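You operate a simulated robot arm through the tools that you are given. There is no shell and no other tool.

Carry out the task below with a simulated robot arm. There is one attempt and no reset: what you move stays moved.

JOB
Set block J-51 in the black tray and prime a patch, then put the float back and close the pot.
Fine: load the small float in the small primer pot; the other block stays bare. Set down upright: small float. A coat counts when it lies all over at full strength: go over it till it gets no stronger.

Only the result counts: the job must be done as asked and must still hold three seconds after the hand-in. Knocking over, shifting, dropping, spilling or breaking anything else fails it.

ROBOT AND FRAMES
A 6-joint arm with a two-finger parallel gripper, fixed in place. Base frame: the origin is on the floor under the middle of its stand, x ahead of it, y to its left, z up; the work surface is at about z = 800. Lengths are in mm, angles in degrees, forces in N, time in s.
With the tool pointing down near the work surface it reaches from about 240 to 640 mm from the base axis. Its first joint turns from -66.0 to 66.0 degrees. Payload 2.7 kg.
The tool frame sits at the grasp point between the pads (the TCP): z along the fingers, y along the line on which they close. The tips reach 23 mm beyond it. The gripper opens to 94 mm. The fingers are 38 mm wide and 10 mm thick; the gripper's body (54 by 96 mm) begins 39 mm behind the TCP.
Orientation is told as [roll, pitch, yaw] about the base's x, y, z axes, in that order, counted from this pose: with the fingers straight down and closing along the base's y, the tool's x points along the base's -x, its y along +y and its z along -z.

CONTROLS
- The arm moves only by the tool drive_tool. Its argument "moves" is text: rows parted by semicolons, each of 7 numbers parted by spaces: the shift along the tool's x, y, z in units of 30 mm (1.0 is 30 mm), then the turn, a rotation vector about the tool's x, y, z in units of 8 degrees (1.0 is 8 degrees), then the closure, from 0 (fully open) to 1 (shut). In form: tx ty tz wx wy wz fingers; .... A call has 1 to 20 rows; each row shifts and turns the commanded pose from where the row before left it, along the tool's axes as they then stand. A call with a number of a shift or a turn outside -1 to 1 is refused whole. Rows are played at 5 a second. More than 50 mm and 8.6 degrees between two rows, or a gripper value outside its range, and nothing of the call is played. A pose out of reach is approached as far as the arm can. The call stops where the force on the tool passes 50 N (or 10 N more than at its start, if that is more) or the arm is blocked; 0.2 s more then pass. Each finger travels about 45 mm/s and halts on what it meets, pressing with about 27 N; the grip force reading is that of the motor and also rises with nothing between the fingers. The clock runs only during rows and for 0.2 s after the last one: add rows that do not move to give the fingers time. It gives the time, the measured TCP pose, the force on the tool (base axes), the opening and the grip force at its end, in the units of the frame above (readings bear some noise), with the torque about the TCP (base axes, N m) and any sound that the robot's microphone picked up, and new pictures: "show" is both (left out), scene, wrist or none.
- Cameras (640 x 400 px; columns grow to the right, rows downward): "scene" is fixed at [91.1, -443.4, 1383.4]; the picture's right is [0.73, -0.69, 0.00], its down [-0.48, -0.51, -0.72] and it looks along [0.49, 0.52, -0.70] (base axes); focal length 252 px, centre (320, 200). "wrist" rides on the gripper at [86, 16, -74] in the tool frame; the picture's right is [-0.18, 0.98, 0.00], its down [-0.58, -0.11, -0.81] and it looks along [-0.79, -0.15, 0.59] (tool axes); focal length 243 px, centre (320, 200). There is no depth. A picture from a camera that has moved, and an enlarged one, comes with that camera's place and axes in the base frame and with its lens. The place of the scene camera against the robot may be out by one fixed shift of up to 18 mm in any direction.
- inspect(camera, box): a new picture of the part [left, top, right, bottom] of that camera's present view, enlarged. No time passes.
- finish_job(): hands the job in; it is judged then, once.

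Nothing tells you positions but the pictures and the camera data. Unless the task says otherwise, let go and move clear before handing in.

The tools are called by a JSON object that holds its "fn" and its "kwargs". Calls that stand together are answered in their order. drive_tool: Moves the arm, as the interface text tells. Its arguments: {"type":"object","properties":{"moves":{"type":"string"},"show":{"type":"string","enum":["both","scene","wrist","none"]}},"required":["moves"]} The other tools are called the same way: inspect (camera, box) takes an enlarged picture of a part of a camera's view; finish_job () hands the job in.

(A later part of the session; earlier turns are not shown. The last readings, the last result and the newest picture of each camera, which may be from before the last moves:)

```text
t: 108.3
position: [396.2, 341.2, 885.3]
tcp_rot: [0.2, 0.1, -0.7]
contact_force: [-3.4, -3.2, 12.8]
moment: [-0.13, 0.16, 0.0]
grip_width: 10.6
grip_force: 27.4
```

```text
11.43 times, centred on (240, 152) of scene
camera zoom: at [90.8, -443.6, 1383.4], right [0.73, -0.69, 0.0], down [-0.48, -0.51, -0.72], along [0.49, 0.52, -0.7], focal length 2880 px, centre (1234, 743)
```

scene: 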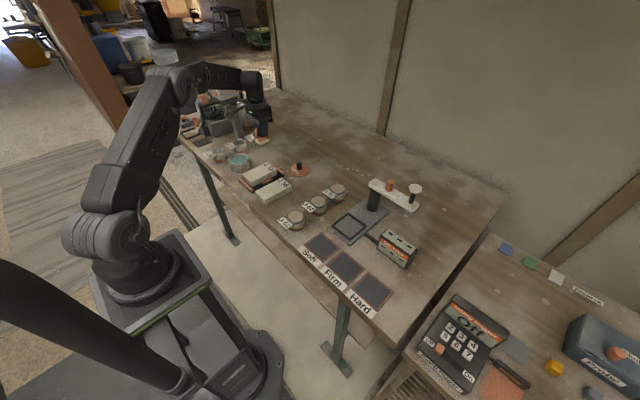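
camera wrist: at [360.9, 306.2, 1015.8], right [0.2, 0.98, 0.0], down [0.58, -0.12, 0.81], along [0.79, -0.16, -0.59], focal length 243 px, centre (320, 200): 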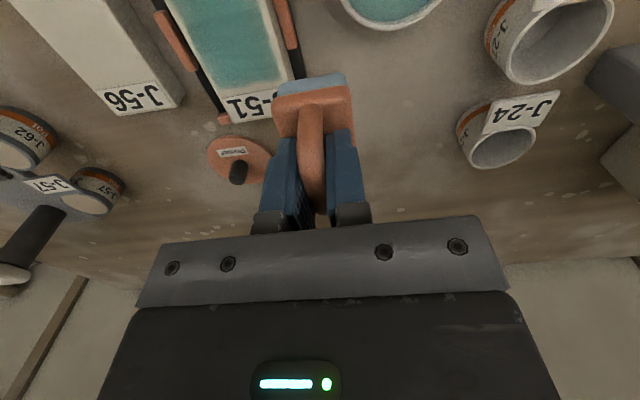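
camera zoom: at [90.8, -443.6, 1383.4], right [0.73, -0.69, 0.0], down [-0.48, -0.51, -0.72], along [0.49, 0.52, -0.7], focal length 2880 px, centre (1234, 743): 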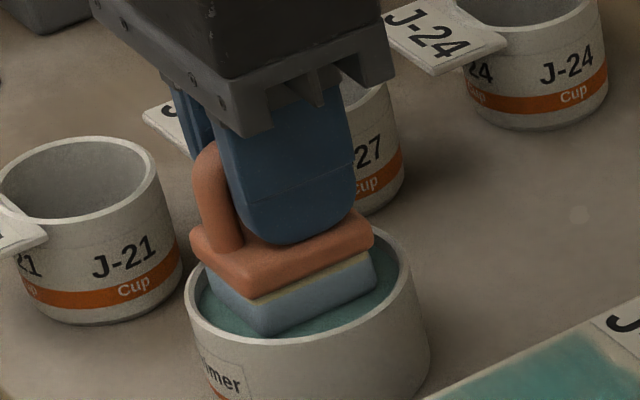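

Reloaded. Lifting out and re-measuring J-51, which slid a little within the tray.

{"fn": "drive_tool", "kwargs": {"moves": "0 0 0 0 0 0 0.95; 0 0 0 0 0 0 0.95; 0 0 -0.1 0 0 0 0.95; 0 0 -0.2 0 0 0 0.95; 0 0 -0.4 0 0 0 0.95; 0 0 -0.5 0 0 0 0.95; 0 0 -0.4 0 0 0 0.95; 0 0 0 0 0 0 0.95; 0 0 0 0 0 0 0.95", "show": "none"}}

{"fn": "inspect", "kwargs": {"camera": "wrist", "box": [80, 0, 290, 180]}}

{"fn": "inspect", "kwargs": {"camera": "wrist", "box": [120, 10, 220, 85]}}

{"fn": "inspect", "kwargs": {"camera": "wrist", "box": [180, 110, 280, 185]}}

{"fn": "drive_tool", "kwargs": {"moves": "0 0 0 0 0 0 0.95", "show": "none"}}

```text
t: 110.3
position: [395.7, 341.8, 931.4]
tcp_rot: [0.1, 0.1, -0.7]
contact_force: [0.1, 0.5, -0.9]
moment: [-0.01, 0.03, -0.01]
grip_width: 10.3
grip_force: 26.8
```

```text
2.22 times, centred on (185, 90) of wrist
camera zoom: at [309.9, 360.0, 1007.0], right [0.2, 0.98, 0.0], down [0.58, -0.12, 0.81], along [0.79, -0.16, -0.59], focal length 539 px, centre (620, 444)
```

zoom: 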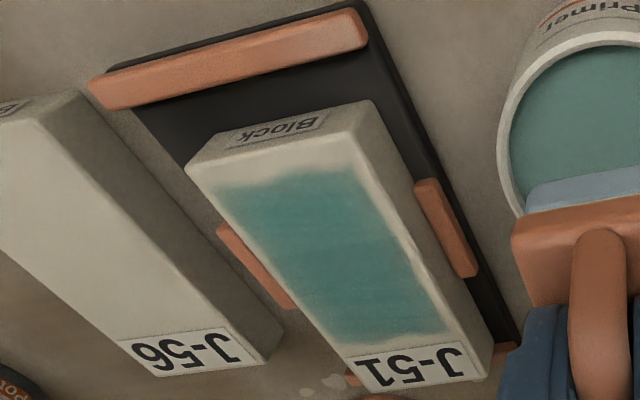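

```text
5.33 times, centred on (170, 48) of wrist
camera zoom: at [309.9, 360.0, 1007.0], right [0.2, 0.98, 0.0], down [0.58, -0.12, 0.81], along [0.79, -0.16, -0.59], focal length 1294 px, centre (1120, 1013)
```

zoom: 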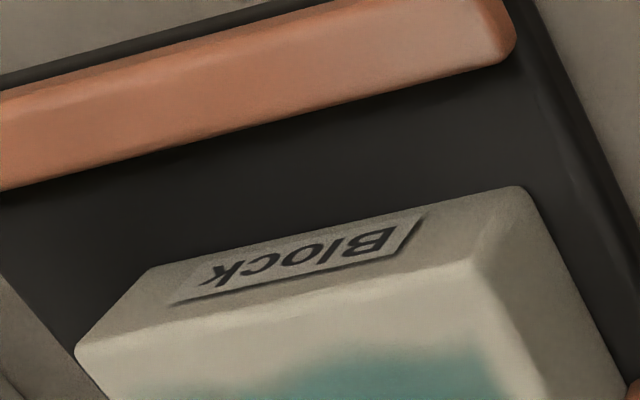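

```text
5.33 times, centred on (230, 148) of wrist
camera zoom: at [309.9, 360.0, 1007.0], right [0.2, 0.98, 0.0], down [0.58, -0.12, 0.81], along [0.79, -0.16, -0.59], focal length 1294 px, centre (800, 480)
```

zoom: 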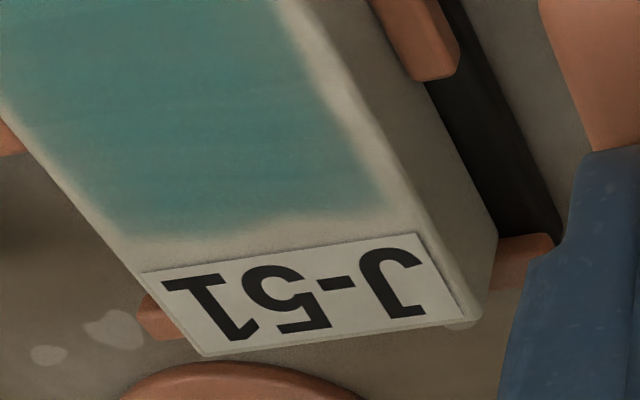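

```text
t: 110.8
position: [396.3, 342.4, 932.4]
tcp_rot: [0.1, 0.1, -0.9]
contact_force: [0.6, -0.1, 0.0]
moment: [-0.01, 0.01, -0.03]
grip_width: 10.6
grip_force: 27.2
```

J-51 now rests against the far rim with its centre near (423, 234). The patch spans about 70 x 48 mm, centred 11 mm toward its near end. I'll use light forward strokes (braced by the rim), starting on the +y side.

{"fn": "drive_tool", "kwargs": {"moves": "0.026 -0.822 0 0 0 0 0.95; 0.026 -0.822 0 0 0 0 0.95; 0.026 -0.822 0 0 0 0 0.95; 0.026 -0.822 0 0 0 0 0.95; 0 0 0.5 0 0 0 0.95; 0 0 0.5 0 0 0 0.95; 0 0 0.43 0 0 0 0.95; 0 0 0 0 0 0 0.95", "show": "none"}}

{"fn": "inspect", "kwargs": {"camera": "wrist", "box": [200, 0, 420, 180]}}

{"fn": "drive_tool", "kwargs": {"moves": "0 0 0.05 0 0 0 0.95; 0 0 0 0 0 0 0.95", "show": "none"}}

```text
t: 112.5
position: [390.4, 243.8, 888.0]
tcp_rot: [0.1, 0.2, -0.7]
contact_force: [-1.0, -0.2, -1.5]
moment: [0.03, -0.02, 0.03]
grip_width: 10.3
grip_force: 27.0
```

```text
2.22 times, centred on (310, 90) of wrist
camera zoom: at [304.5, 261.8, 962.6], right [0.2, 0.98, 0.0], down [0.58, -0.12, 0.81], along [0.79, -0.16, -0.59], focal length 539 px, centre (342, 444)
```

zoom: 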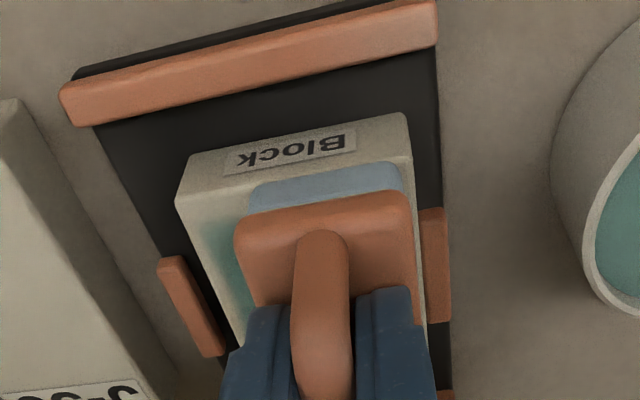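

```text
t: 113.2
position: [390.1, 243.8, 886.1]
tcp_rot: [0.1, 0.1, -0.8]
contact_force: [-0.2, 0.0, -0.2]
moment: [0.01, -0.01, 0.02]
grip_width: 10.3
grip_force: 26.6
```

{"fn": "drive_tool", "kwargs": {"moves": "0 0 0.03 0 0 0 0.95; 0 0 0 0 0 0 0.95", "show": "none"}}

{"fn": "drive_tool", "kwargs": {"moves": "0 0 0.02 0 0 0 0.95; 0 0 0 0 0 0 0.95", "show": "none"}}

```text
t: 113.8
position: [390.2, 243.4, 886.5]
tcp_rot: [0.1, 0.1, -0.9]
contact_force: [-0.2, -0.3, -1.2]
moment: [0.02, 0.03, -0.01]
grip_width: 10.8
grip_force: 27.1
```

```text
t: 114.3
position: [390.9, 244.9, 885.4]
tcp_rot: [0.1, 0.1, -0.8]
contact_force: [-1.2, -1.1, 4.2]
moment: [-0.09, -0.06, 0.0]
grip_width: 10.4
grip_force: 27.1
```

{"fn": "drive_tool", "kwargs": {"moves": "-0.171 0 -0.002 0 0 0 0.95; -0.171 0 -0.002 0 0 0 0.95; -0.171 0 -0.002 0 0 0 0.95; -0.171 0 -0.002 0 0 0 0.95; -0.171 0 -0.002 0 0 0 0.95; -0.171 0 -0.002 0 0 0 0.95; -0.171 0 -0.002 0 0 0 0.95; -0.171 0 -0.002 0 0 0 0.95; 0 0 0 0 0 0 0.95", "show": "none"}}

{"fn": "drive_tool", "kwargs": {"moves": "0.171 0 0.002 0 0 0 0.95; 0.171 0 0.002 0 0 0 0.95; 0.171 0 0.002 0 0 0 0.95; 0.171 0 0.002 0 0 0 0.95; 0.171 0 0.002 0 0 0 0.95; 0.171 0 0.002 0 0 0 0.95; 0.171 0 0.002 0 0 0 0.95; 0.171 0 0.002 0 0 0 0.95; 0 0 0 0 0 0 0.95", "show": "none"}}

{"fn": "inspect", "kwargs": {"camera": "scene", "box": [230, 140, 294, 195]}}

{"fn": "inspect", "kwargs": {"camera": "wrist", "box": [200, 0, 420, 180]}}

```text
t: 116.3
position: [432.2, 242.5, 884.9]
tcp_rot: [0.1, 0.2, -0.8]
contact_force: [-3.4, 0.7, 7.3]
moment: [0.02, 0.1, -0.02]
grip_width: 10.3
grip_force: 27.1
```

```text
t: 118.3
position: [391.7, 243.2, 885.2]
tcp_rot: [0.0, -0.1, -0.8]
contact_force: [5.4, 0.6, 13.2]
moment: [-0.05, -0.28, -0.01]
grip_width: 10.4
grip_force: 27.1
```

```text
7.27 times, centred on (262, 168) of scene
camera zoom: at [91.0, -443.5, 1383.4], right [0.73, -0.69, 0.0], down [-0.48, -0.51, -0.72], along [0.49, 0.52, -0.7], focal length 1833 px, centre (742, 436)
```

zoom: 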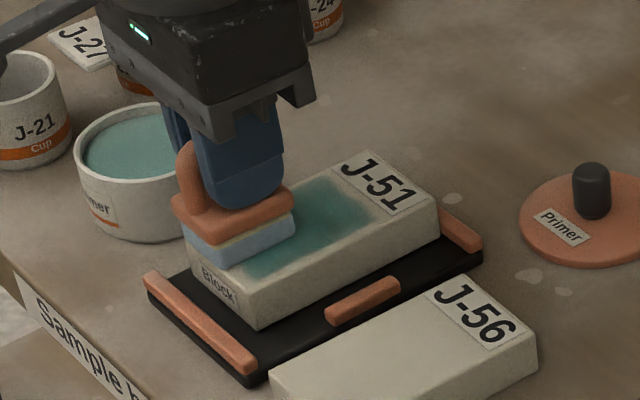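

```text
2.22 times, centred on (310, 90) of wrist
camera zoom: at [304.5, 261.0, 960.4], right [0.2, 0.98, 0.0], down [0.58, -0.12, 0.81], along [0.79, -0.16, -0.59], focal length 539 px, centre (342, 444)
```

zoom: 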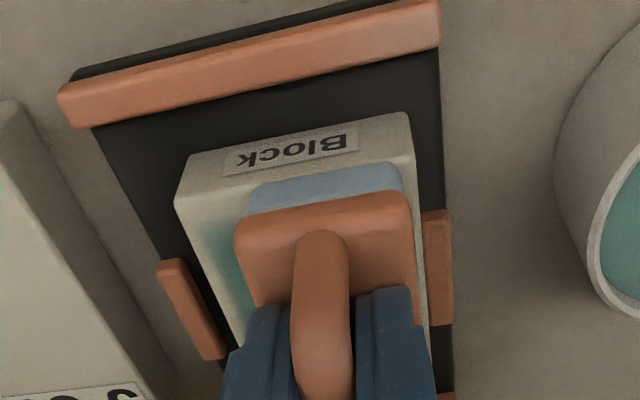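

The block holds still with light strokes and the coat is deepening. Now the -y side.

{"fn": "drive_tool", "kwargs": {"moves": "0 -0.167 -0.015 0 0 0 0.95; 0 -0.167 0 0 0 0 0.95; 0 -0.167 0 0 0 0 0.95; 0 -0.167 0 0 0 0 0.95; 0 0 0 0 0 0 0.95", "show": "none"}}

{"fn": "drive_tool", "kwargs": {"moves": "-0.171 0 -0.002 0 0 0 0.95; -0.171 0 -0.002 0 0 0 0.95; -0.171 0 -0.002 0 0 0 0.95; -0.171 0 -0.002 0 0 0 0.95; -0.171 0 -0.002 0 0 0 0.95; -0.171 0 -0.002 0 0 0 0.95; -0.171 0 -0.002 0 0 0 0.95; -0.171 0 -0.002 0 0 0 0.95; 0 0 0 0 0 0 0.95", "show": "none"}}

{"fn": "drive_tool", "kwargs": {"moves": "0.171 0 0.002 0 0 0 0.95; 0.171 0 0.002 0 0 0 0.95; 0.171 0 0.002 0 0 0 0.95; 0.171 0 0.002 0 0 0 0.95; 0.171 0 0.002 0 0 0 0.95; 0.171 0 0.002 0 0 0 0.95; 0.171 0 0.002 0 0 0 0.95; 0.171 0 0.002 0 0 0 0.95; 0 0 0 0 0 0 0.95", "show": "none"}}

{"fn": "inspect", "kwargs": {"camera": "scene", "box": [230, 140, 294, 195]}}

{"fn": "inspect", "kwargs": {"camera": "wrist", "box": [200, 0, 420, 180]}}

```text
t: 119.5
position: [390.7, 222.0, 886.3]
tcp_rot: [0.1, 0.1, -0.8]
contact_force: [-0.4, 5.7, 11.7]
moment: [0.09, -0.04, 0.02]
grip_width: 10.5
grip_force: 27.6
```

```text
t: 121.5
position: [432.4, 222.8, 886.4]
tcp_rot: [0.0, 0.0, -0.8]
contact_force: [0.7, 0.0, 0.6]
moment: [-0.01, 0.01, 0.0]
grip_width: 10.5
grip_force: 26.8
```

```text
t: 123.5
position: [391.3, 224.0, 885.3]
tcp_rot: [0.1, 0.1, -0.8]
contact_force: [-0.1, 0.8, -0.3]
moment: [-0.04, -0.02, -0.01]
grip_width: 10.5
grip_force: 26.3
```

```text
7.27 times, centred on (262, 168) of scene
camera zoom: at [91.1, -443.4, 1383.4], right [0.73, -0.69, 0.0], down [-0.48, -0.51, -0.72], along [0.49, 0.52, -0.7], focal length 1833 px, centre (742, 436)
```

zoom: 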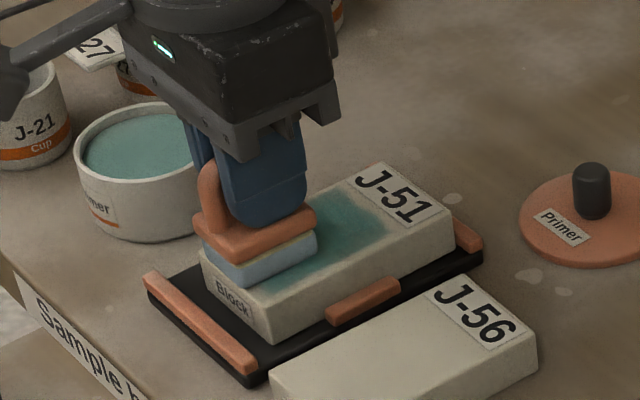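

```text
2.22 times, centred on (310, 90) of wrist
camera zoom: at [304.5, 241.4, 960.8], right [0.2, 0.98, 0.0], down [0.58, -0.12, 0.81], along [0.79, -0.16, -0.59], focal length 539 px, centre (342, 444)
```

zoom: 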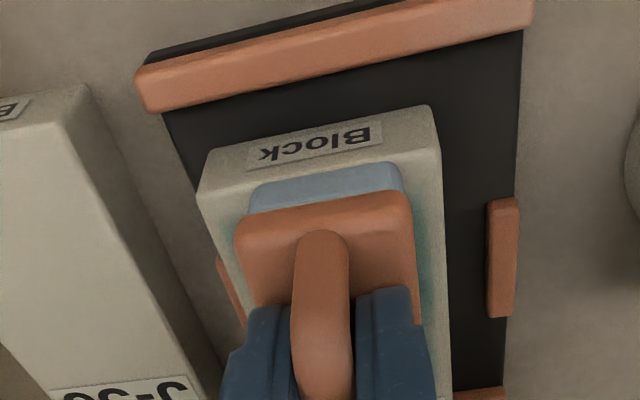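

The sideways move dragged the block along and the last strokes were too light. I'll lift between lanes instead: reposition to the -y lane and press lightly.

{"fn": "drive_tool", "kwargs": {"moves": "0 0 -0.3 0 0 0 0.95; 0 -0.32 0 0 0 0 0.95; 0 0 0.2 0 0 0 0.95; 0 0 0.11 0 0 0 0.95; 0 0 0 0 0 0 0.95", "show": "none"}}

{"fn": "drive_tool", "kwargs": {"moves": "0 0 0.02 0 0 0 0.95; 0 0 0 0 0 0 0.95", "show": "none"}}

{"fn": "inspect", "kwargs": {"camera": "wrist", "box": [200, 0, 420, 180]}}

```text
t: 124.8
position: [390.4, 214.4, 886.6]
tcp_rot: [0.1, -0.1, -0.8]
contact_force: [0.0, -0.4, 3.7]
moment: [-0.05, 0.04, 0.02]
grip_width: 10.3
grip_force: 27.2
```

```text
t: 125.3
position: [391.0, 214.1, 885.5]
tcp_rot: [0.1, 0.0, -0.8]
contact_force: [-4.5, -3.2, 14.0]
moment: [-0.12, 0.18, 0.01]
grip_width: 10.3
grip_force: 27.3
```

```text
2.22 times, centred on (310, 90) of wrist
camera zoom: at [304.4, 231.8, 960.5], right [0.2, 0.98, 0.0], down [0.58, -0.12, 0.81], along [0.79, -0.16, -0.59], focal length 539 px, centre (342, 444)
```

zoom: 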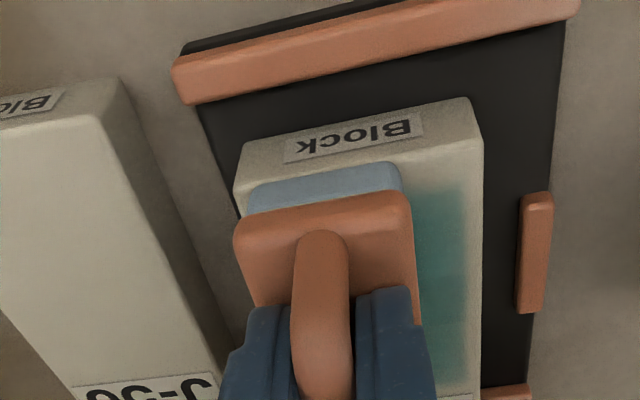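

{"fn": "drive_tool", "kwargs": {"moves": "-0.171 0 -0.012 0 0 0 0.95; -0.171 0 -0.002 0 0 0 0.95; -0.171 0 -0.002 0 0 0 0.95; -0.171 0 -0.002 0 0 0 0.95; -0.171 0 -0.001 0 0 0 0.95; -0.171 0 -0.001 0 0 0 0.95; -0.171 0 0 0 0 0 0.95; -0.171 0 0 0 0 0 0.95; 0 0 0 0 0 0 0.95", "show": "none"}}

{"fn": "drive_tool", "kwargs": {"moves": "0.171 0 0.002 0 0 0 0.95; 0.171 0 0.001 0 0 0 0.95; 0.171 0 0.001 0 0 0 0.95; 0.171 0 0.001 0 0 0 0.95; 0.171 0 0.001 0 0 0 0.95; 0.171 0 0.001 0 0 0 0.95; 0.171 0 0 0 0 0 0.95; 0.171 0 0 0 0 0 0.95; 0 0 0 0 0 0 0.95", "show": "none"}}

{"fn": "drive_tool", "kwargs": {"moves": "-0.171 0 0 0 0 0 0.95; -0.171 0 -0.002 0 0 0 0.95; -0.171 0 -0.002 0 0 0 0.95; -0.171 0 -0.002 0 0 0 0.95; -0.171 0 -0.001 0 0 0 0.95; -0.171 0 -0.001 0 0 0 0.95; -0.171 0 0 0 0 0 0.95; -0.171 0 0 0 0 0 0.95; 0 0 0 0 0 0 0.95", "show": "none"}}

{"fn": "inspect", "kwargs": {"camera": "wrist", "box": [200, 0, 420, 180]}}

{"fn": "inspect", "kwargs": {"camera": "scene", "box": [230, 140, 294, 195]}}

```text
t: 127.3
position: [431.3, 212.2, 886.3]
tcp_rot: [0.1, 0.1, -0.8]
contact_force: [-4.0, -0.3, 9.9]
moment: [-0.01, 0.12, 0.04]
grip_width: 10.6
grip_force: 27.1
```

```text
t: 129.3
position: [391.9, 214.2, 885.8]
tcp_rot: [0.1, 0.1, -0.9]
contact_force: [3.5, 0.3, 6.9]
moment: [-0.07, -0.19, 0.01]
grip_width: 10.5
grip_force: 26.8
```

```text
t: 131.3
position: [431.5, 214.1, 886.7]
tcp_rot: [0.1, 0.1, -0.8]
contact_force: [-0.5, 0.6, -0.9]
moment: [0.01, 0.01, 0.0]
grip_width: 10.3
grip_force: 27.0
```

```text
2.22 times, centred on (310, 90) of wrist
camera zoom: at [345.5, 231.2, 960.9], right [0.2, 0.98, 0.0], down [0.58, -0.12, 0.81], along [0.79, -0.16, -0.59], focal length 539 px, centre (342, 444)
```

zoom: 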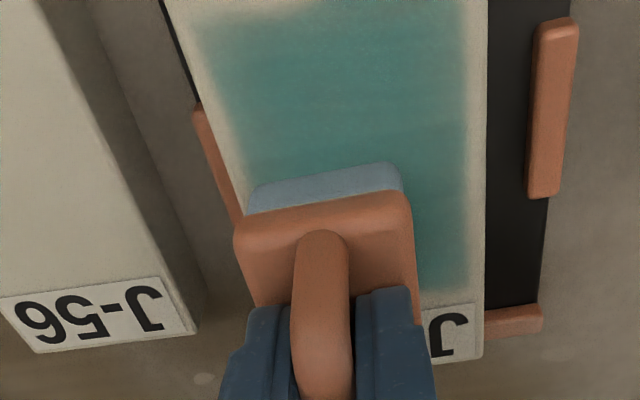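

```text
7.27 times, centred on (262, 168) of scene
camera zoom: at [91.1, -443.4, 1383.4], right [0.73, -0.69, 0.0], down [-0.48, -0.51, -0.72], along [0.49, 0.52, -0.7], focal length 1833 px, centre (742, 436)
```

zoom: 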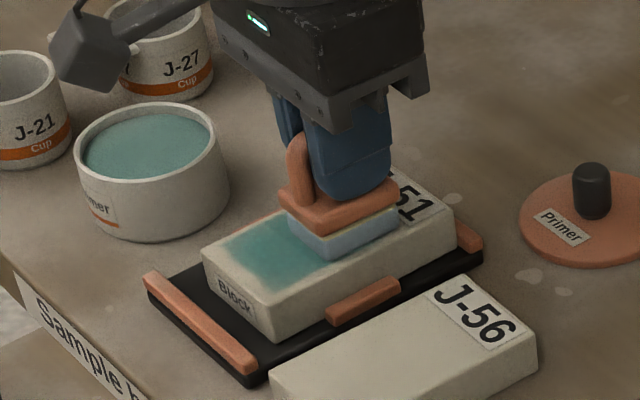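

{"fn": "drive_tool", "kwargs": {"moves": "0 0 -0.4 0 0 0 0.95; -0.5 0 -0.8 0 0 0 0.95; -0.8 0.2 -0.3 0 0 0 0.95; 0 0 0 0 0 0 0.95", "show": "none"}}

{"fn": "inspect", "kwargs": {"camera": "scene", "box": [240, 155, 288, 192]}}

{"fn": "inspect", "kwargs": {"camera": "wrist", "box": [180, 0, 380, 120]}}

```text
t: 132.3
position: [470.7, 219.3, 930.7]
tcp_rot: [0.0, 0.0, -0.8]
contact_force: [-0.5, -0.5, -0.7]
moment: [-0.01, 0.04, 0.0]
grip_width: 10.5
grip_force: 26.9
```

```text
10.81 times, centred on (264, 174) of scene
camera zoom: at [91.1, -443.4, 1383.4], right [0.73, -0.69, 0.0], down [-0.48, -0.51, -0.72], along [0.49, 0.52, -0.7], focal length 2724 px, centre (925, 486)
```

zoom: 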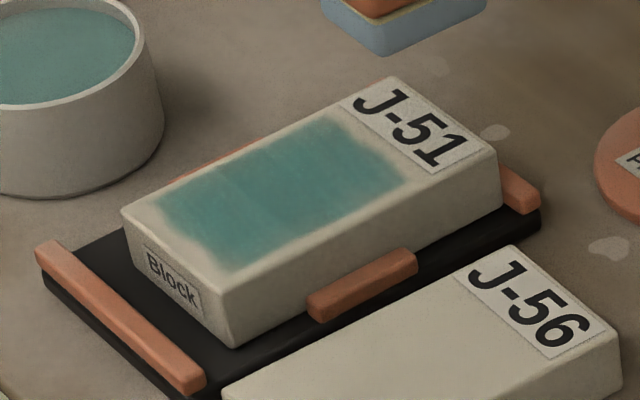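

```text
3.20 times, centred on (280, 60) of wrist
camera zoom: at [384.9, 237.2, 1004.9], right [0.2, 0.98, 0.0], down [0.58, -0.12, 0.81], along [0.79, -0.16, -0.59], focal length 776 px, centre (448, 648)
```

zoom: 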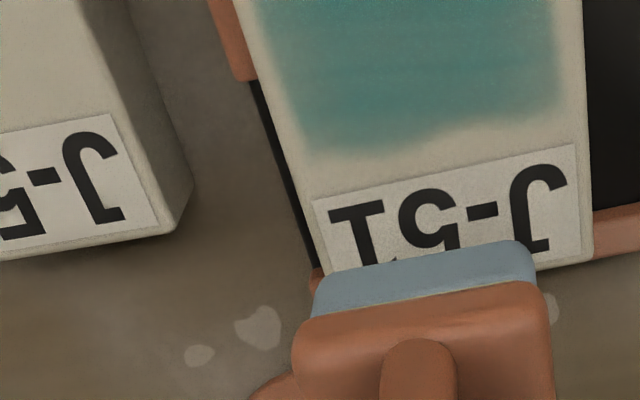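

The near third of the patch looks slightly lighter. I'll do another round of strokes starting further toward the near end, first the +y lane.

{"fn": "drive_tool", "kwargs": {"moves": "0.944 0.113 0 0 0 0 0.95; 0.944 0.113 0 0 0 0 0.95; 0.945 0.114 0 0 0 0 0.95; 0 0 0.5 0 0 0 0.95; 0 0 0.5 0 0 0 0.95; 0 0 0.4 0 0 0 0.95; 0 0 0.05 0 0 0 0.95; 0 0 0 0 0 0 0.95", "show": "none"}}

{"fn": "inspect", "kwargs": {"camera": "wrist", "box": [200, 0, 420, 180]}}

{"fn": "drive_tool", "kwargs": {"moves": "0 0 0.02 0 0 0 0.95; 0 0 0 0 0 0 0.95", "show": "none"}}

```text
t: 134.2
position: [385.6, 229.3, 886.8]
tcp_rot: [0.0, 0.1, -0.8]
contact_force: [0.6, -0.5, -0.4]
moment: [0.0, -0.03, 0.0]
grip_width: 10.5
grip_force: 26.8
```

```text
2.22 times, centred on (310, 90) of wrist
camera zoom: at [298.9, 247.9, 962.0], right [0.2, 0.98, 0.0], down [0.58, -0.12, 0.81], along [0.79, -0.16, -0.59], focal length 539 px, centre (342, 444)
```

zoom: 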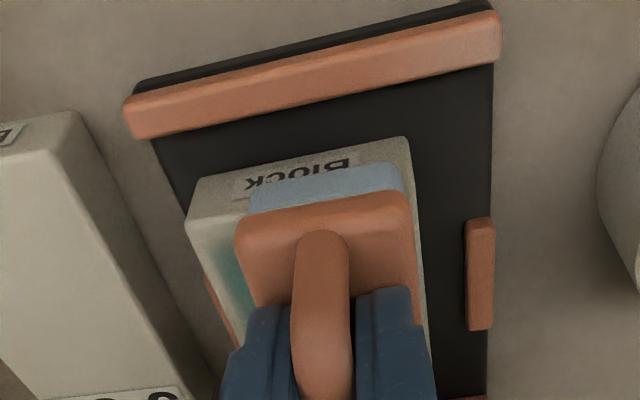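

```text
t: 134.8
position: [385.3, 229.7, 887.1]
tcp_rot: [0.1, 0.0, -0.8]
contact_force: [0.1, 0.6, -0.8]
moment: [0.0, 0.0, -0.01]
grip_width: 10.6
grip_force: 26.8
```

{"fn": "drive_tool", "kwargs": {"moves": "0 0 0.03 0 0 0 0.95; 0 0 0 0 0 0 0.95", "show": "none"}}

{"fn": "drive_tool", "kwargs": {"moves": "0 0 0.02 0 0 0 0.95; 0 0 0 0 0 0 0.95", "show": "none"}}

```text
t: 135.3
position: [384.4, 230.2, 886.5]
tcp_rot: [0.0, 0.1, -0.7]
contact_force: [-0.6, 0.4, -0.7]
moment: [0.0, 0.04, -0.01]
grip_width: 10.3
grip_force: 27.2
```

```text
t: 135.9
position: [385.2, 230.1, 886.1]
tcp_rot: [0.0, 0.1, -0.9]
contact_force: [-1.8, -1.8, 5.8]
moment: [-0.06, 0.05, -0.05]
grip_width: 10.3
grip_force: 26.8
```

{"fn": "drive_tool", "kwargs": {"moves": "-0.256 0 0 0 0 0 0.95; -0.256 0 0 0 0 0 0.95; -0.256 0 -0.002 0 0 0 0.95; -0.256 0 -0.002 0 0 0 0.95; -0.256 0 -0.002 0 0 0 0.95; -0.256 0 0 0 0 0 0.95; 0.256 0 0 0 0 0 0.95; 0.256 0 0.002 0 0 0 0.95; 0.256 0 0.002 0 0 0 0.95; 0.256 0 0.002 0 0 0 0.95; 0.256 0 0 0 0 0 0.95; 0.256 0 0 0 0 0 0.95; -0.256 0 0 0 0 0 0.95; -0.256 0 0 0 0 0 0.95; -0.256 0 -0.002 0 0 0 0.95; -0.256 0 -0.002 0 0 0 0.95; -0.256 0 -0.002 0 0 0 0.95; -0.256 0 0 0 0 0 0.95; 0 0 0 0 0 0 0.95", "show": "none"}}

{"fn": "inspect", "kwargs": {"camera": "wrist", "box": [200, 0, 420, 180]}}

{"fn": "drive_tool", "kwargs": {"moves": "0.256 0 0 0 0 0 0.95; 0.256 0 0.002 0 0 0 0.95; 0.256 0 0.002 0 0 0 0.95; 0.256 0 0.002 0 0 0 0.95; 0.256 0 0 0 0 0 0.95; 0.256 0 0 0 0 0 0.95; 0 0 0 0 0 0 0.95", "show": "none"}}

{"fn": "inspect", "kwargs": {"camera": "scene", "box": [240, 155, 288, 192]}}

```text
t: 139.9
position: [430.6, 229.0, 886.8]
tcp_rot: [0.0, 0.1, -0.9]
contact_force: [-3.5, 0.4, 6.7]
moment: [-0.01, 0.07, -0.05]
grip_width: 10.6
grip_force: 27.3
```

```text
2.22 times, centred on (310, 90) of wrist
camera zoom: at [344.9, 247.2, 960.6], right [0.2, 0.98, 0.0], down [0.58, -0.12, 0.81], along [0.79, -0.16, -0.59], focal length 539 px, centre (342, 444)
```

zoom: 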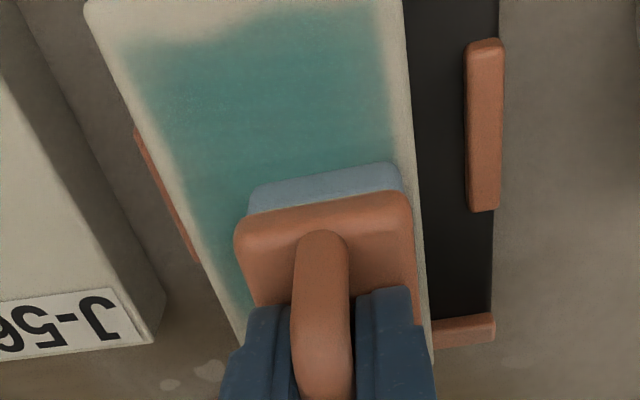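

```text
t: 141.6
position: [386.9, 232.0, 885.5]
tcp_rot: [0.0, -0.1, -0.8]
contact_force: [4.8, -0.2, 13.4]
moment: [-0.01, -0.27, 0.0]
grip_width: 10.3
grip_force: 27.2
```

```text
10.81 times, centred on (264, 174) of scene
camera zoom: at [91.0, -443.5, 1383.4], right [0.73, -0.69, 0.0], down [-0.48, -0.51, -0.72], along [0.49, 0.52, -0.7], focal length 2724 px, centre (925, 486)
```

zoom: 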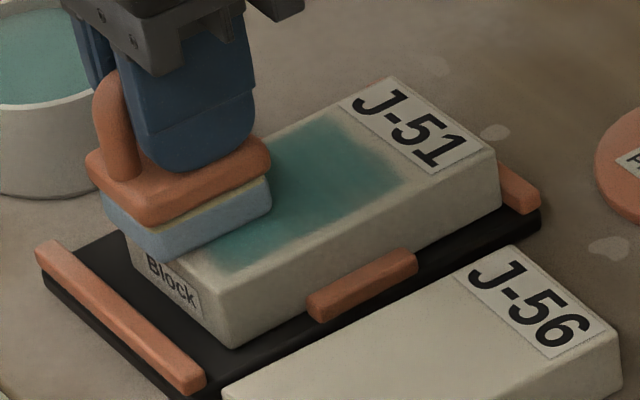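

Now the -y lane (lifting to shift).

{"fn": "drive_tool", "kwargs": {"moves": "0 0 -0.3 0 0 0 0.95; 0 -0.3 0 0 0 0 0.95; 0 -0.3 0 0 0 0 0.95; 0 0 0.2 0 0 0 0.95; 0 0 0.08 0 0 0 0.95; 0 0 0 0 0 0 0.95", "show": "none"}}

{"fn": "drive_tool", "kwargs": {"moves": "0 0 0.01 0 0 0 0.95; 0 0 0 0 0 0 0.95", "show": "none"}}

{"fn": "inspect", "kwargs": {"camera": "wrist", "box": [200, 0, 420, 180]}}

```text
t: 142.9
position: [385.8, 212.3, 886.2]
tcp_rot: [0.1, 0.1, -0.8]
contact_force: [-0.1, 0.0, -0.2]
moment: [0.01, -0.02, -0.03]
grip_width: 10.2
grip_force: 27.3
```

```text
t: 143.6
position: [384.7, 211.7, 886.3]
tcp_rot: [-0.1, 0.1, -0.8]
contact_force: [-0.8, 0.3, 3.0]
moment: [-0.03, 0.04, 0.0]
grip_width: 10.5
grip_force: 27.0
```

```text
2.22 times, centred on (310, 90) of wrist
camera zoom: at [299.1, 230.1, 960.7], right [0.2, 0.98, 0.0], down [0.58, -0.12, 0.81], along [0.79, -0.16, -0.59], focal length 539 px, centre (342, 444)
```

zoom: 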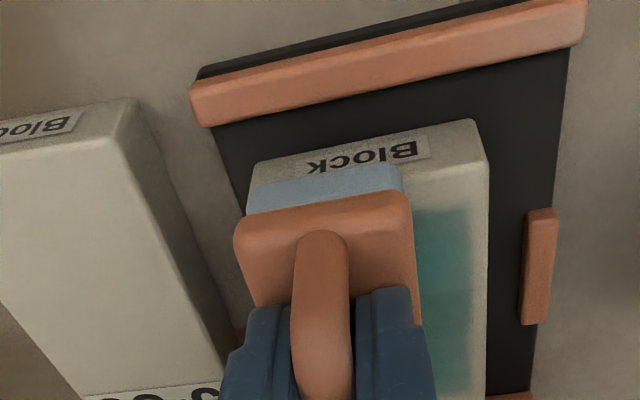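

{"fn": "drive_tool", "kwargs": {"moves": "-0.256 0 0.01 0 0 0 0.95; -0.256 0 0 0 0 0 0.95; -0.256 0 -0.002 0 0 0 0.95; -0.256 0 -0.002 0 0 0 0.95; -0.256 0 -0.002 0 0 0 0.95; -0.256 0 0 0 0 0 0.95; 0.256 0 0 0 0 0 0.95; 0.256 0 0.002 0 0 0 0.95; 0.256 0 0.002 0 0 0 0.95; 0.256 0 0.002 0 0 0 0.95; 0.256 0 0 0 0 0 0.95; 0.256 0 0 0 0 0 0.95; -0.256 0 0 0 0 0 0.95; -0.256 0 0 0 0 0 0.95; -0.256 0 -0.002 0 0 0 0.95; -0.256 0 -0.002 0 0 0 0.95; -0.256 0 -0.002 0 0 0 0.95; -0.256 0 0 0 0 0 0.95; 0 0 0 0 0 0 0.95", "show": "none"}}

{"fn": "inspect", "kwargs": {"camera": "wrist", "box": [200, 0, 420, 180]}}

{"fn": "drive_tool", "kwargs": {"moves": "0.256 0 0 0 0 0 0.95; 0.256 0 0.002 0 0 0 0.95; 0.256 0 0.002 0 0 0 0.95; 0.256 0 0.002 0 0 0 0.95; 0.256 0 0 0 0 0 0.95; 0.256 0 0 0 0 0 0.95; 0 0 0 0 0 0 0.95", "show": "none"}}

{"fn": "inspect", "kwargs": {"camera": "scene", "box": [240, 155, 288, 192]}}

```text
t: 147.6
position: [431.4, 212.2, 884.7]
tcp_rot: [0.1, 0.0, -0.8]
contact_force: [-9.3, -1.2, 24.1]
moment: [-0.04, 0.46, -0.04]
grip_width: 10.5
grip_force: 26.9
```

```text
2.22 times, centred on (310, 90) of wrist
camera zoom: at [344.9, 229.9, 960.2], right [0.2, 0.98, 0.0], down [0.58, -0.12, 0.81], along [0.79, -0.16, -0.59], focal length 539 px, centre (342, 444)
```

zoom: 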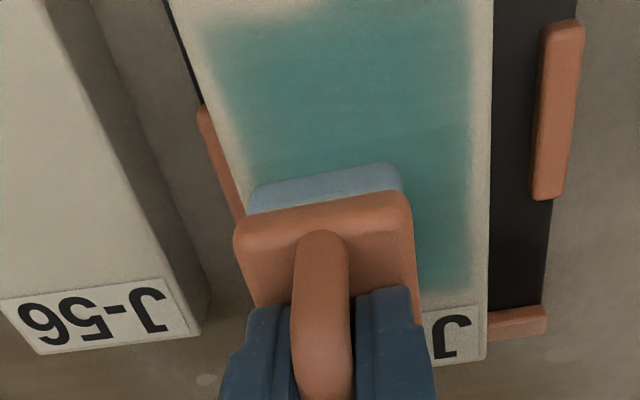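

```text
t: 149.2
position: [386.3, 213.9, 886.2]
tcp_rot: [0.1, 0.0, -0.7]
contact_force: [5.9, 0.2, 15.4]
moment: [-0.02, -0.37, -0.01]
grip_width: 10.6
grip_force: 27.5
```

```text
10.81 times, centred on (264, 174) of scene
camera zoom: at [91.0, -443.5, 1383.4], right [0.73, -0.69, 0.0], down [-0.48, -0.51, -0.72], along [0.49, 0.52, -0.7], focal length 2724 px, centre (925, 486)
```

zoom: 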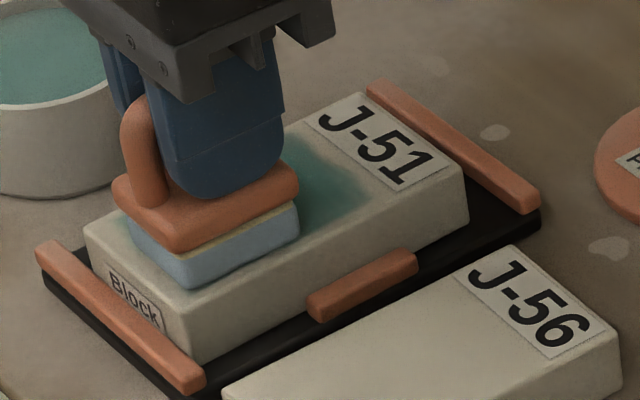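

The last back-stroke slid the block toward the near rim (still inside the tray). Lifting to inspect the coat.

{"fn": "drive_tool", "kwargs": {"moves": "0 0 -0.4 0 0 0 0.95; -0.7 0.3 -0.8 0 0 0 0.95; -0.9 0.8 -0.3 0 0 0 0.95; -0.7 0.8 0 0 0 0 0.95; 0 0.4 0 0 0 0 0.95; 0 0 0 0 0 0 0.95", "show": "none"}}

{"fn": "inspect", "kwargs": {"camera": "scene", "box": [240, 155, 288, 192]}}

{"fn": "inspect", "kwargs": {"camera": "wrist", "box": [60, 0, 300, 160]}}

```text
t: 150.6
position: [453.7, 277.9, 929.7]
tcp_rot: [0.0, 0.0, -0.7]
contact_force: [0.5, -0.6, 0.1]
moment: [0.02, 0.0, -0.01]
grip_width: 10.3
grip_force: 27.0
```

```text
10.81 times, centred on (264, 174) of scene
camera zoom: at [91.1, -443.4, 1383.4], right [0.73, -0.69, 0.0], down [-0.48, -0.51, -0.72], along [0.49, 0.52, -0.7], focal length 2724 px, centre (925, 486)
```

zoom: 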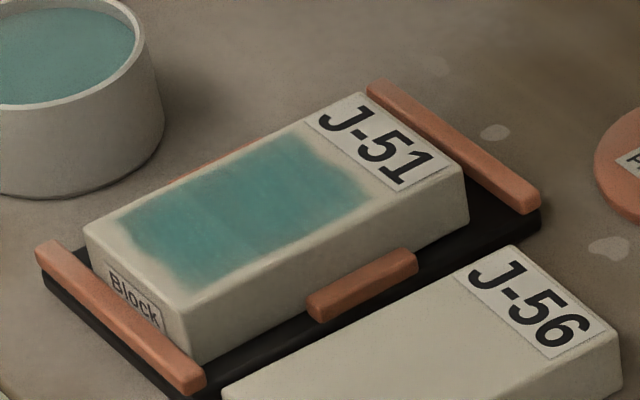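

```text
2.50 times, centred on (180, 80) of wrist
camera zoom: at [368.0, 297.2, 1004.5], right [0.2, 0.98, 0.0], down [0.58, -0.12, 0.81], along [0.79, -0.16, -0.59], focal length 606 px, centre (670, 500)
```

zoom: 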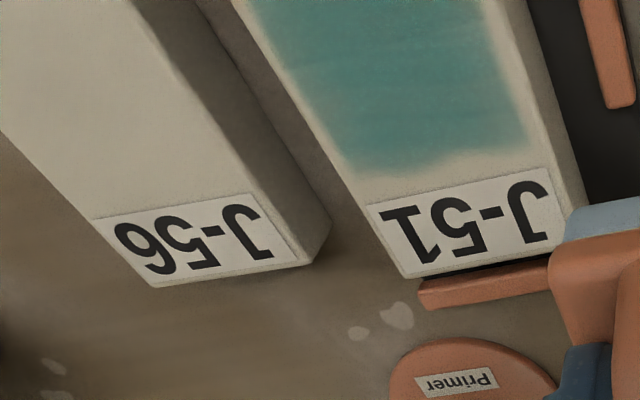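

The near third of the patch is visibly lighter because it gets less wiping distance. I'll use longer strokes that begin with the sponge overhanging the near end. The block centre is now about (407, 221), against the near rim.

{"fn": "drive_tool", "kwargs": {"moves": "0.793 -0.4125 0 0 0 0 0.95; 0.793 -0.4125 0 0 0 0 0.95; 0.793 -0.4125 0 0 0 0 0.95; 0.794 -0.4125 0 0 0 0 0.95; 0 0 0.5 0 0 0 0.95; 0 0 0.5 0 0 0 0.95; 0 0 0.4 0 0 0 0.95; 0 0 0 0 0 0 0.95", "show": "none"}}

{"fn": "inspect", "kwargs": {"camera": "wrist", "box": [200, 0, 420, 180]}}

{"fn": "inspect", "kwargs": {"camera": "scene", "box": [230, 140, 294, 195]}}

```text
t: 152.3
position: [360.6, 232.0, 887.7]
tcp_rot: [0.1, 0.0, -0.8]
contact_force: [0.0, 0.2, 0.1]
moment: [0.01, -0.02, 0.01]
grip_width: 10.4
grip_force: 26.9
```

```text
2.22 times, centred on (310, 90) of wrist
camera zoom: at [273.5, 249.5, 962.8], right [0.2, 0.98, 0.0], down [0.58, -0.12, 0.81], along [0.79, -0.16, -0.59], focal length 539 px, centre (342, 444)
```

zoom: 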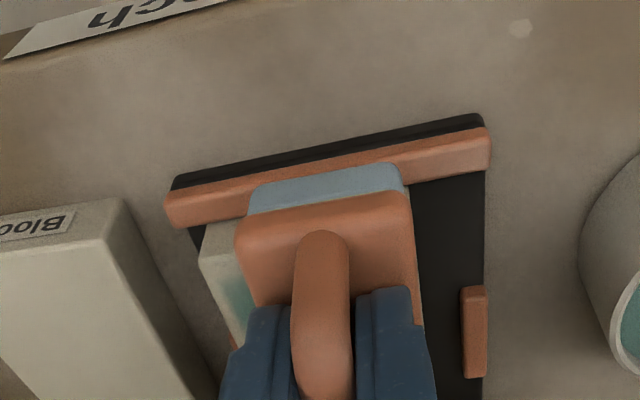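

```text
7.27 times, centred on (262, 168) of scene
camera zoom: at [91.1, -443.4, 1383.4], right [0.73, -0.69, 0.0], down [-0.48, -0.51, -0.72], along [0.49, 0.52, -0.7], focal length 1833 px, centre (742, 436)
```

zoom: 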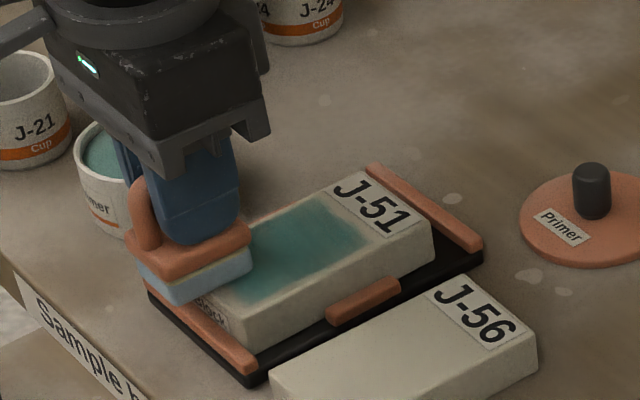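

{"fn": "drive_tool", "kwargs": {"moves": "0 0 0.05 0 0 0 0.95; 0 0 0 0 0 0 0.95", "show": "none"}}

{"fn": "drive_tool", "kwargs": {"moves": "0 0 0.025 0 0 0 0.95; 0 0 0 0 0 0 0.95", "show": "none"}}

{"fn": "drive_tool", "kwargs": {"moves": "-0.25 0 0 0 0 0 0.95; -0.25 0 0 0 0 0 0.95; -0.25 0 0 0 0 0 0.95; 0 0 0 0 0 0 0.95", "show": "none"}}

```text
t: 152.9
position: [358.7, 231.2, 885.6]
tcp_rot: [0.1, 0.1, -0.7]
contact_force: [-0.5, -0.1, 0.2]
moment: [0.0, -0.02, -0.01]
grip_width: 10.5
grip_force: 27.1
```

```text
t: 153.6
position: [359.6, 230.8, 886.3]
tcp_rot: [0.1, 0.1, -0.9]
contact_force: [-2.4, -0.6, 5.0]
moment: [-0.03, 0.09, 0.04]
grip_width: 10.2
grip_force: 27.5
```

```text
t: 154.6
position: [382.4, 232.0, 886.4]
tcp_rot: [0.0, 0.1, -0.8]
contact_force: [-0.8, 0.3, -0.6]
moment: [0.02, 0.0, 0.0]
grip_width: 10.3
grip_force: 26.7
```

{"fn": "drive_tool", "kwargs": {"moves": "0 0 0.02 0 0 0 0.95; 0 0 0 0 0 0 0.95", "show": "none"}}

{"fn": "drive_tool", "kwargs": {"moves": "0.25 0 0 0 0 0 0.95; 0.25 0 0 0 0 0 0.95; 0.25 0 0 0 0 0 0.95; -0.25 0 0 0 0 0 0.95; -0.25 0 0 0 0 0 0.95; -0.25 0 0 0 0 0 0.95; 0.25 0 0 0 0 0 0.95; 0.25 0 0 0 0 0 0.95; 0.25 0 0 0 0 0 0.95; 0 0 0 0 0 0 0.95", "show": "none"}}

{"fn": "inspect", "kwargs": {"camera": "scene", "box": [230, 140, 294, 195]}}

```text
t: 155.2
position: [381.3, 232.9, 885.4]
tcp_rot: [0.0, 0.1, -0.9]
contact_force: [0.5, -1.4, 1.6]
moment: [-0.07, -0.06, 0.0]
grip_width: 10.1
grip_force: 26.9
```

```text
t: 157.3
position: [361.2, 232.0, 886.0]
tcp_rot: [0.1, 0.0, -0.7]
contact_force: [1.4, -0.5, 4.3]
moment: [-0.04, -0.15, 0.01]
grip_width: 10.1
grip_force: 27.1
```

```text
7.27 times, centred on (262, 168) of scene
camera zoom: at [91.1, -443.4, 1383.4], right [0.73, -0.69, 0.0], down [-0.48, -0.51, -0.72], along [0.49, 0.52, -0.7], focal length 1833 px, centre (742, 436)
```

zoom: 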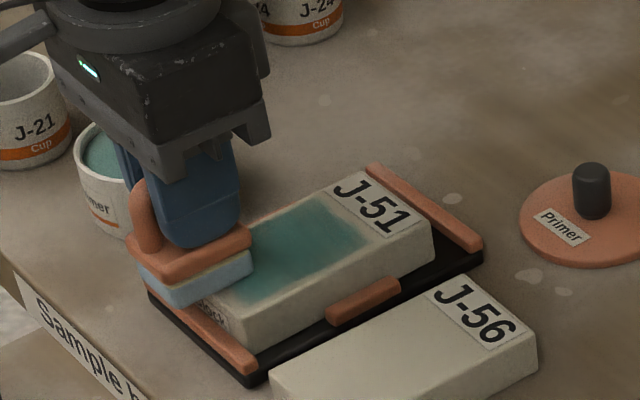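

{"fn": "drive_tool", "kwargs": {"moves": "-0.25 0 0.01 0 0 0 0.95; -0.25 0 0 0 0 0 0.95; -0.25 0 0 0 0 0 0.95; -0.25 0 0 0 0 0 0.95; -0.25 0 0 0 0 0 0.95; -0.25 0 0 0 0 0 0.95; -0.25 0 0 0 0 0 0.95; -0.25 0 0 0 0 0 0.95; -0.25 0 0 0 0 0 0.95; -0.25 0 0 0 0 0 0.95; 0 0 0 0 0 0 0.95", "show": "none"}}

{"fn": "inspect", "kwargs": {"camera": "scene", "box": [240, 155, 288, 192]}}

{"fn": "inspect", "kwargs": {"camera": "wrist", "box": [180, 0, 400, 160]}}

```text
t: 159.8
position: [434.6, 231.5, 885.9]
tcp_rot: [0.0, 0.0, -0.8]
contact_force: [-8.4, -0.8, 21.7]
moment: [-0.03, 0.45, -0.02]
grip_width: 10.5
grip_force: 27.0
```

```text
10.81 times, centred on (264, 174) of scene
camera zoom: at [90.6, -443.5, 1383.4], right [0.73, -0.69, 0.0], down [-0.48, -0.51, -0.72], along [0.49, 0.52, -0.7], focal length 2724 px, centre (925, 486)
```

zoom: 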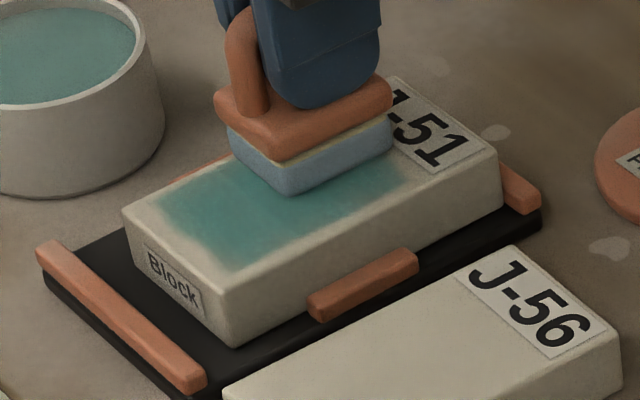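

```text
2.50 times, centred on (290, 80) of wrist
camera zoom: at [348.3, 249.3, 960.3], right [0.2, 0.98, 0.0], down [0.58, -0.12, 0.81], along [0.79, -0.16, -0.59], focal length 606 px, centre (395, 500)
```

zoom: 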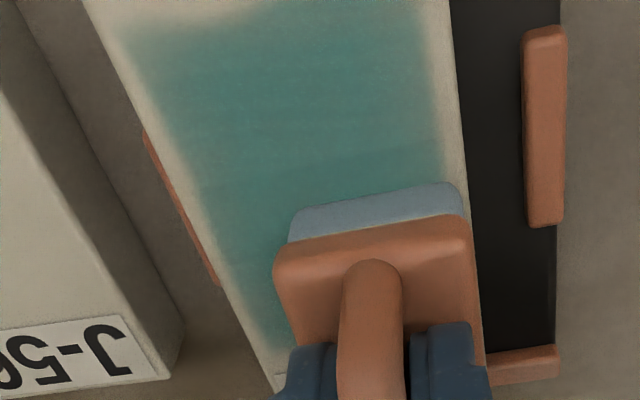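

Forces rise along the stroke and slid the block to the far rim, which is a good brace for forward-only strokes. I'll reload the float, then do full-length forward strokes.

{"fn": "drive_tool", "kwargs": {"moves": "0 0 -0.5 0 0 0 0.95; 0 0 -1 0 0 0 0.95; 0.27 0.733 0 0 0 0 0.95; 0.27 0.733 0 0 0 0 0.95; 0.27 0.733 0 0 0 0 0.95; 0.27 0.733 0 0 0 0 0.95; 0.27 0.735 0 0 0 0 0.95; 0 0 0.5 0 0 0 0.95; 0 0 0.4 0 0 0 0.95; 0 0 0 0 0 0 0.95", "show": "none"}}

{"fn": "inspect", "kwargs": {"camera": "scene", "box": [240, 155, 288, 192]}}

{"fn": "inspect", "kwargs": {"camera": "wrist", "box": [260, 40, 380, 150]}}

{"fn": "drive_tool", "kwargs": {"moves": "0 0 0 0 0 0 0.95", "show": "none"}}

{"fn": "drive_tool", "kwargs": {"moves": "0 0 0 0 0 0 0.95", "show": "none"}}

```text
t: 161.9
position: [393.8, 340.9, 902.3]
tcp_rot: [0.1, 0.1, -0.8]
contact_force: [-0.1, 0.0, 0.4]
moment: [-0.02, -0.02, 0.0]
grip_width: 10.5
grip_force: 27.1
```

```text
10.81 times, centred on (264, 174) of scene
camera zoom: at [91.1, -443.4, 1383.4], right [0.73, -0.69, 0.0], down [-0.48, -0.51, -0.72], along [0.49, 0.52, -0.7], focal length 2724 px, centre (925, 486)
```

zoom: 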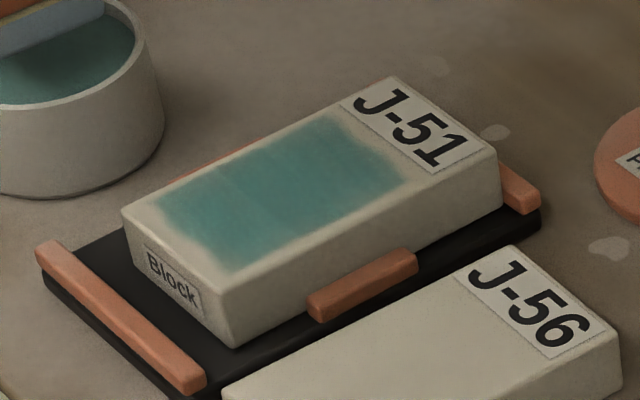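

```text
3.64 times, centred on (320, 95) of wrist
camera zoom: at [308.9, 358.9, 977.8], right [0.2, 0.98, 0.0], down [0.58, -0.12, 0.81], along [0.79, -0.16, -0.59], focal length 882 px, centre (320, 582)
```

zoom: 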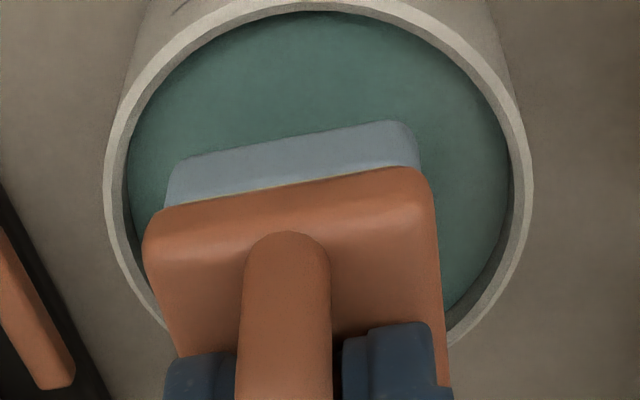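

```text
t: 162.3
position: [395.7, 341.1, 902.5]
tcp_rot: [0.1, 0.1, -0.8]
contact_force: [0.8, 0.1, -0.2]
moment: [-0.03, -0.03, 0.01]
grip_width: 10.4
grip_force: 27.0
```

```text
t: 162.8
position: [395.2, 341.3, 904.2]
tcp_rot: [0.0, 0.2, -0.8]
contact_force: [-0.6, 0.1, -0.8]
moment: [-0.02, 0.03, 0.01]
grip_width: 10.3
grip_force: 26.7
```

{"fn": "inspect", "kwargs": {"camera": "scene", "box": [250, 163, 274, 180]}}

{"fn": "drive_tool", "kwargs": {"moves": "-0.01 0.02 0.3 0 0 0 0.95; 0 0 0.15 0 0 0 0.95; 0 0 0.07 0 0 0 0.95; 0 0 0 0 0 0 0.95", "show": "none"}}

{"fn": "drive_tool", "kwargs": {"moves": "0 0 0.05 0 0 0 0.95; 0 0 0 0 0 0 0.95", "show": "none"}}

{"fn": "drive_tool", "kwargs": {"moves": "0 0 0.04 0 0 0 0.95; 0 0 0 0 0 0 0.95", "show": "none"}}

```text
16.00 times, centred on (262, 172) of scene
camera zoom: at [91.1, -443.4, 1383.4], right [0.73, -0.69, 0.0], down [-0.48, -0.51, -0.72], along [0.49, 0.52, -0.7], focal length 4032 px, centre (1248, 656)
```

zoom: 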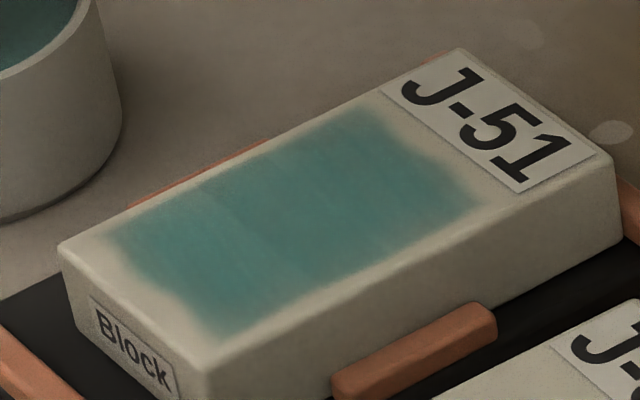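

```text
t: 163.8
position: [395.5, 342.8, 886.8]
tcp_rot: [0.1, 0.1, -0.9]
contact_force: [0.0, -0.1, -0.4]
moment: [-0.02, -0.01, -0.01]
grip_width: 10.4
grip_force: 27.0
```

```text
t: 164.3
position: [396.4, 342.0, 886.2]
tcp_rot: [0.1, 0.0, -0.8]
contact_force: [-0.6, 0.1, 0.4]
moment: [-0.01, -0.01, -0.02]
grip_width: 10.5
grip_force: 26.8
```

```text
t: 164.9
position: [395.7, 342.8, 885.5]
tcp_rot: [0.1, 0.0, -0.7]
contact_force: [0.0, -1.1, 4.6]
moment: [-0.09, -0.06, 0.0]
grip_width: 10.4
grip_force: 26.8
```

The near ~40% of the patch is still a tone lighter, with a clear boundary. Float is touching primer now; I'll hold, then lift and work the near part.

{"fn": "drive_tool", "kwargs": {"moves": "0 0 0.02 0 0 0 0.95; 0 0 0 0 0 0 0.95; 0 0 0 0 0 0 0.95; 0 0 -0.1 0 0 0 0.95; 0 0 -0.3 0 0 0 0.95; 0 0 -0.5 0 0 0 0.95; 0 0 -0.6 0 0 0 0.95; 0 0 0 0 0 0 0.95", "show": "none"}}

{"fn": "drive_tool", "kwargs": {"moves": "0 0 0 0 0 0 0.95", "show": "none"}}

{"fn": "inspect", "kwargs": {"camera": "wrist", "box": [80, 0, 290, 180]}}

```text
t: 166.8
position: [395.9, 342.7, 929.5]
tcp_rot: [0.1, 0.1, -0.9]
contact_force: [-0.2, -0.4, 0.4]
moment: [-0.02, -0.03, 0.0]
grip_width: 10.3
grip_force: 26.9
```

```text
t: 167.2
position: [394.8, 343.5, 928.9]
tcp_rot: [0.0, 0.1, -0.7]
contact_force: [0.4, -0.4, -0.7]
moment: [0.02, 0.03, -0.02]
grip_width: 10.3
grip_force: 26.9
```

```text
2.22 times, centred on (185, 90) of wrist
camera zoom: at [309.4, 360.7, 1004.7], right [0.2, 0.98, 0.0], down [0.58, -0.12, 0.81], along [0.79, -0.16, -0.59], focal length 539 px, centre (620, 444)
```

zoom: 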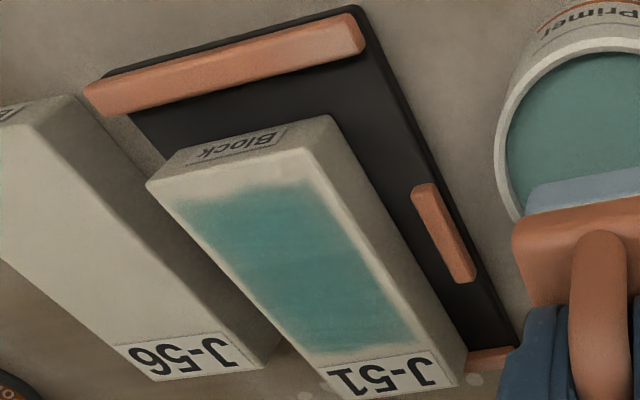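

Block centre is about (422.4, 221.6), braced at the far rim. Now a long forward stroke in the +y lane, starting from the overhang, with a gentle upward compensation to keep force even.

{"fn": "drive_tool", "kwargs": {"moves": "0.214 -0.7506 0 0 0 0 0.95; 0.214 -0.7506 0 0 0 0 0.95; 0.214 -0.7506 0 0 0 0 0.95; 0.214 -0.7506 0 0 0 0 0.95; 0.214 -0.7506 0 0 0 0 0.95; 0 0 0.5 0 0 0 0.95; 0 0 0.5 0 0 0 0.95; 0 0 0.38 0 0 0 0.95; 0 0 0.05 0 0 0 0.95; 0 0 0 0 0 0 0.95", "show": "none"}}

{"fn": "inspect", "kwargs": {"camera": "wrist", "box": [200, 0, 420, 180]}}

{"fn": "drive_tool", "kwargs": {"moves": "0 0 0.02 0 0 0 0.95; 0 0 0 0 0 0 0.95", "show": "none"}}

```text
t: 169.3
position: [361.2, 229.7, 887.0]
tcp_rot: [0.1, 0.1, -0.7]
contact_force: [0.6, 0.3, -1.0]
moment: [0.01, 0.02, -0.01]
grip_width: 10.3
grip_force: 27.3
```

```text
2.22 times, centred on (310, 90) of wrist
camera zoom: at [275.9, 247.8, 961.7], right [0.2, 0.98, 0.0], down [0.58, -0.12, 0.81], along [0.79, -0.16, -0.59], focal length 539 px, centre (342, 444)
```

zoom: 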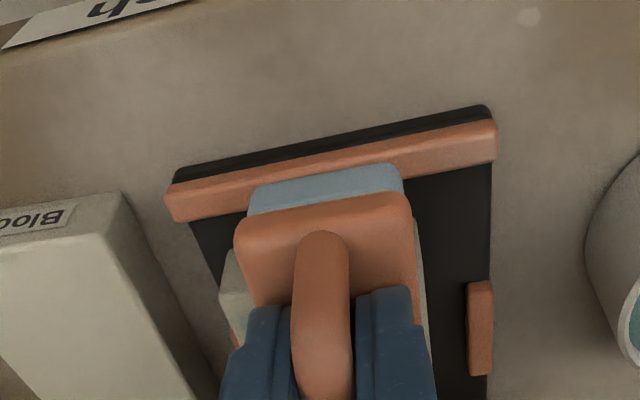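

```text
t: 169.9
position: [362.2, 229.1, 886.8]
tcp_rot: [0.1, 0.1, -0.7]
contact_force: [-0.8, -0.3, -1.0]
moment: [0.0, 0.02, -0.03]
grip_width: 10.3
grip_force: 27.1
```

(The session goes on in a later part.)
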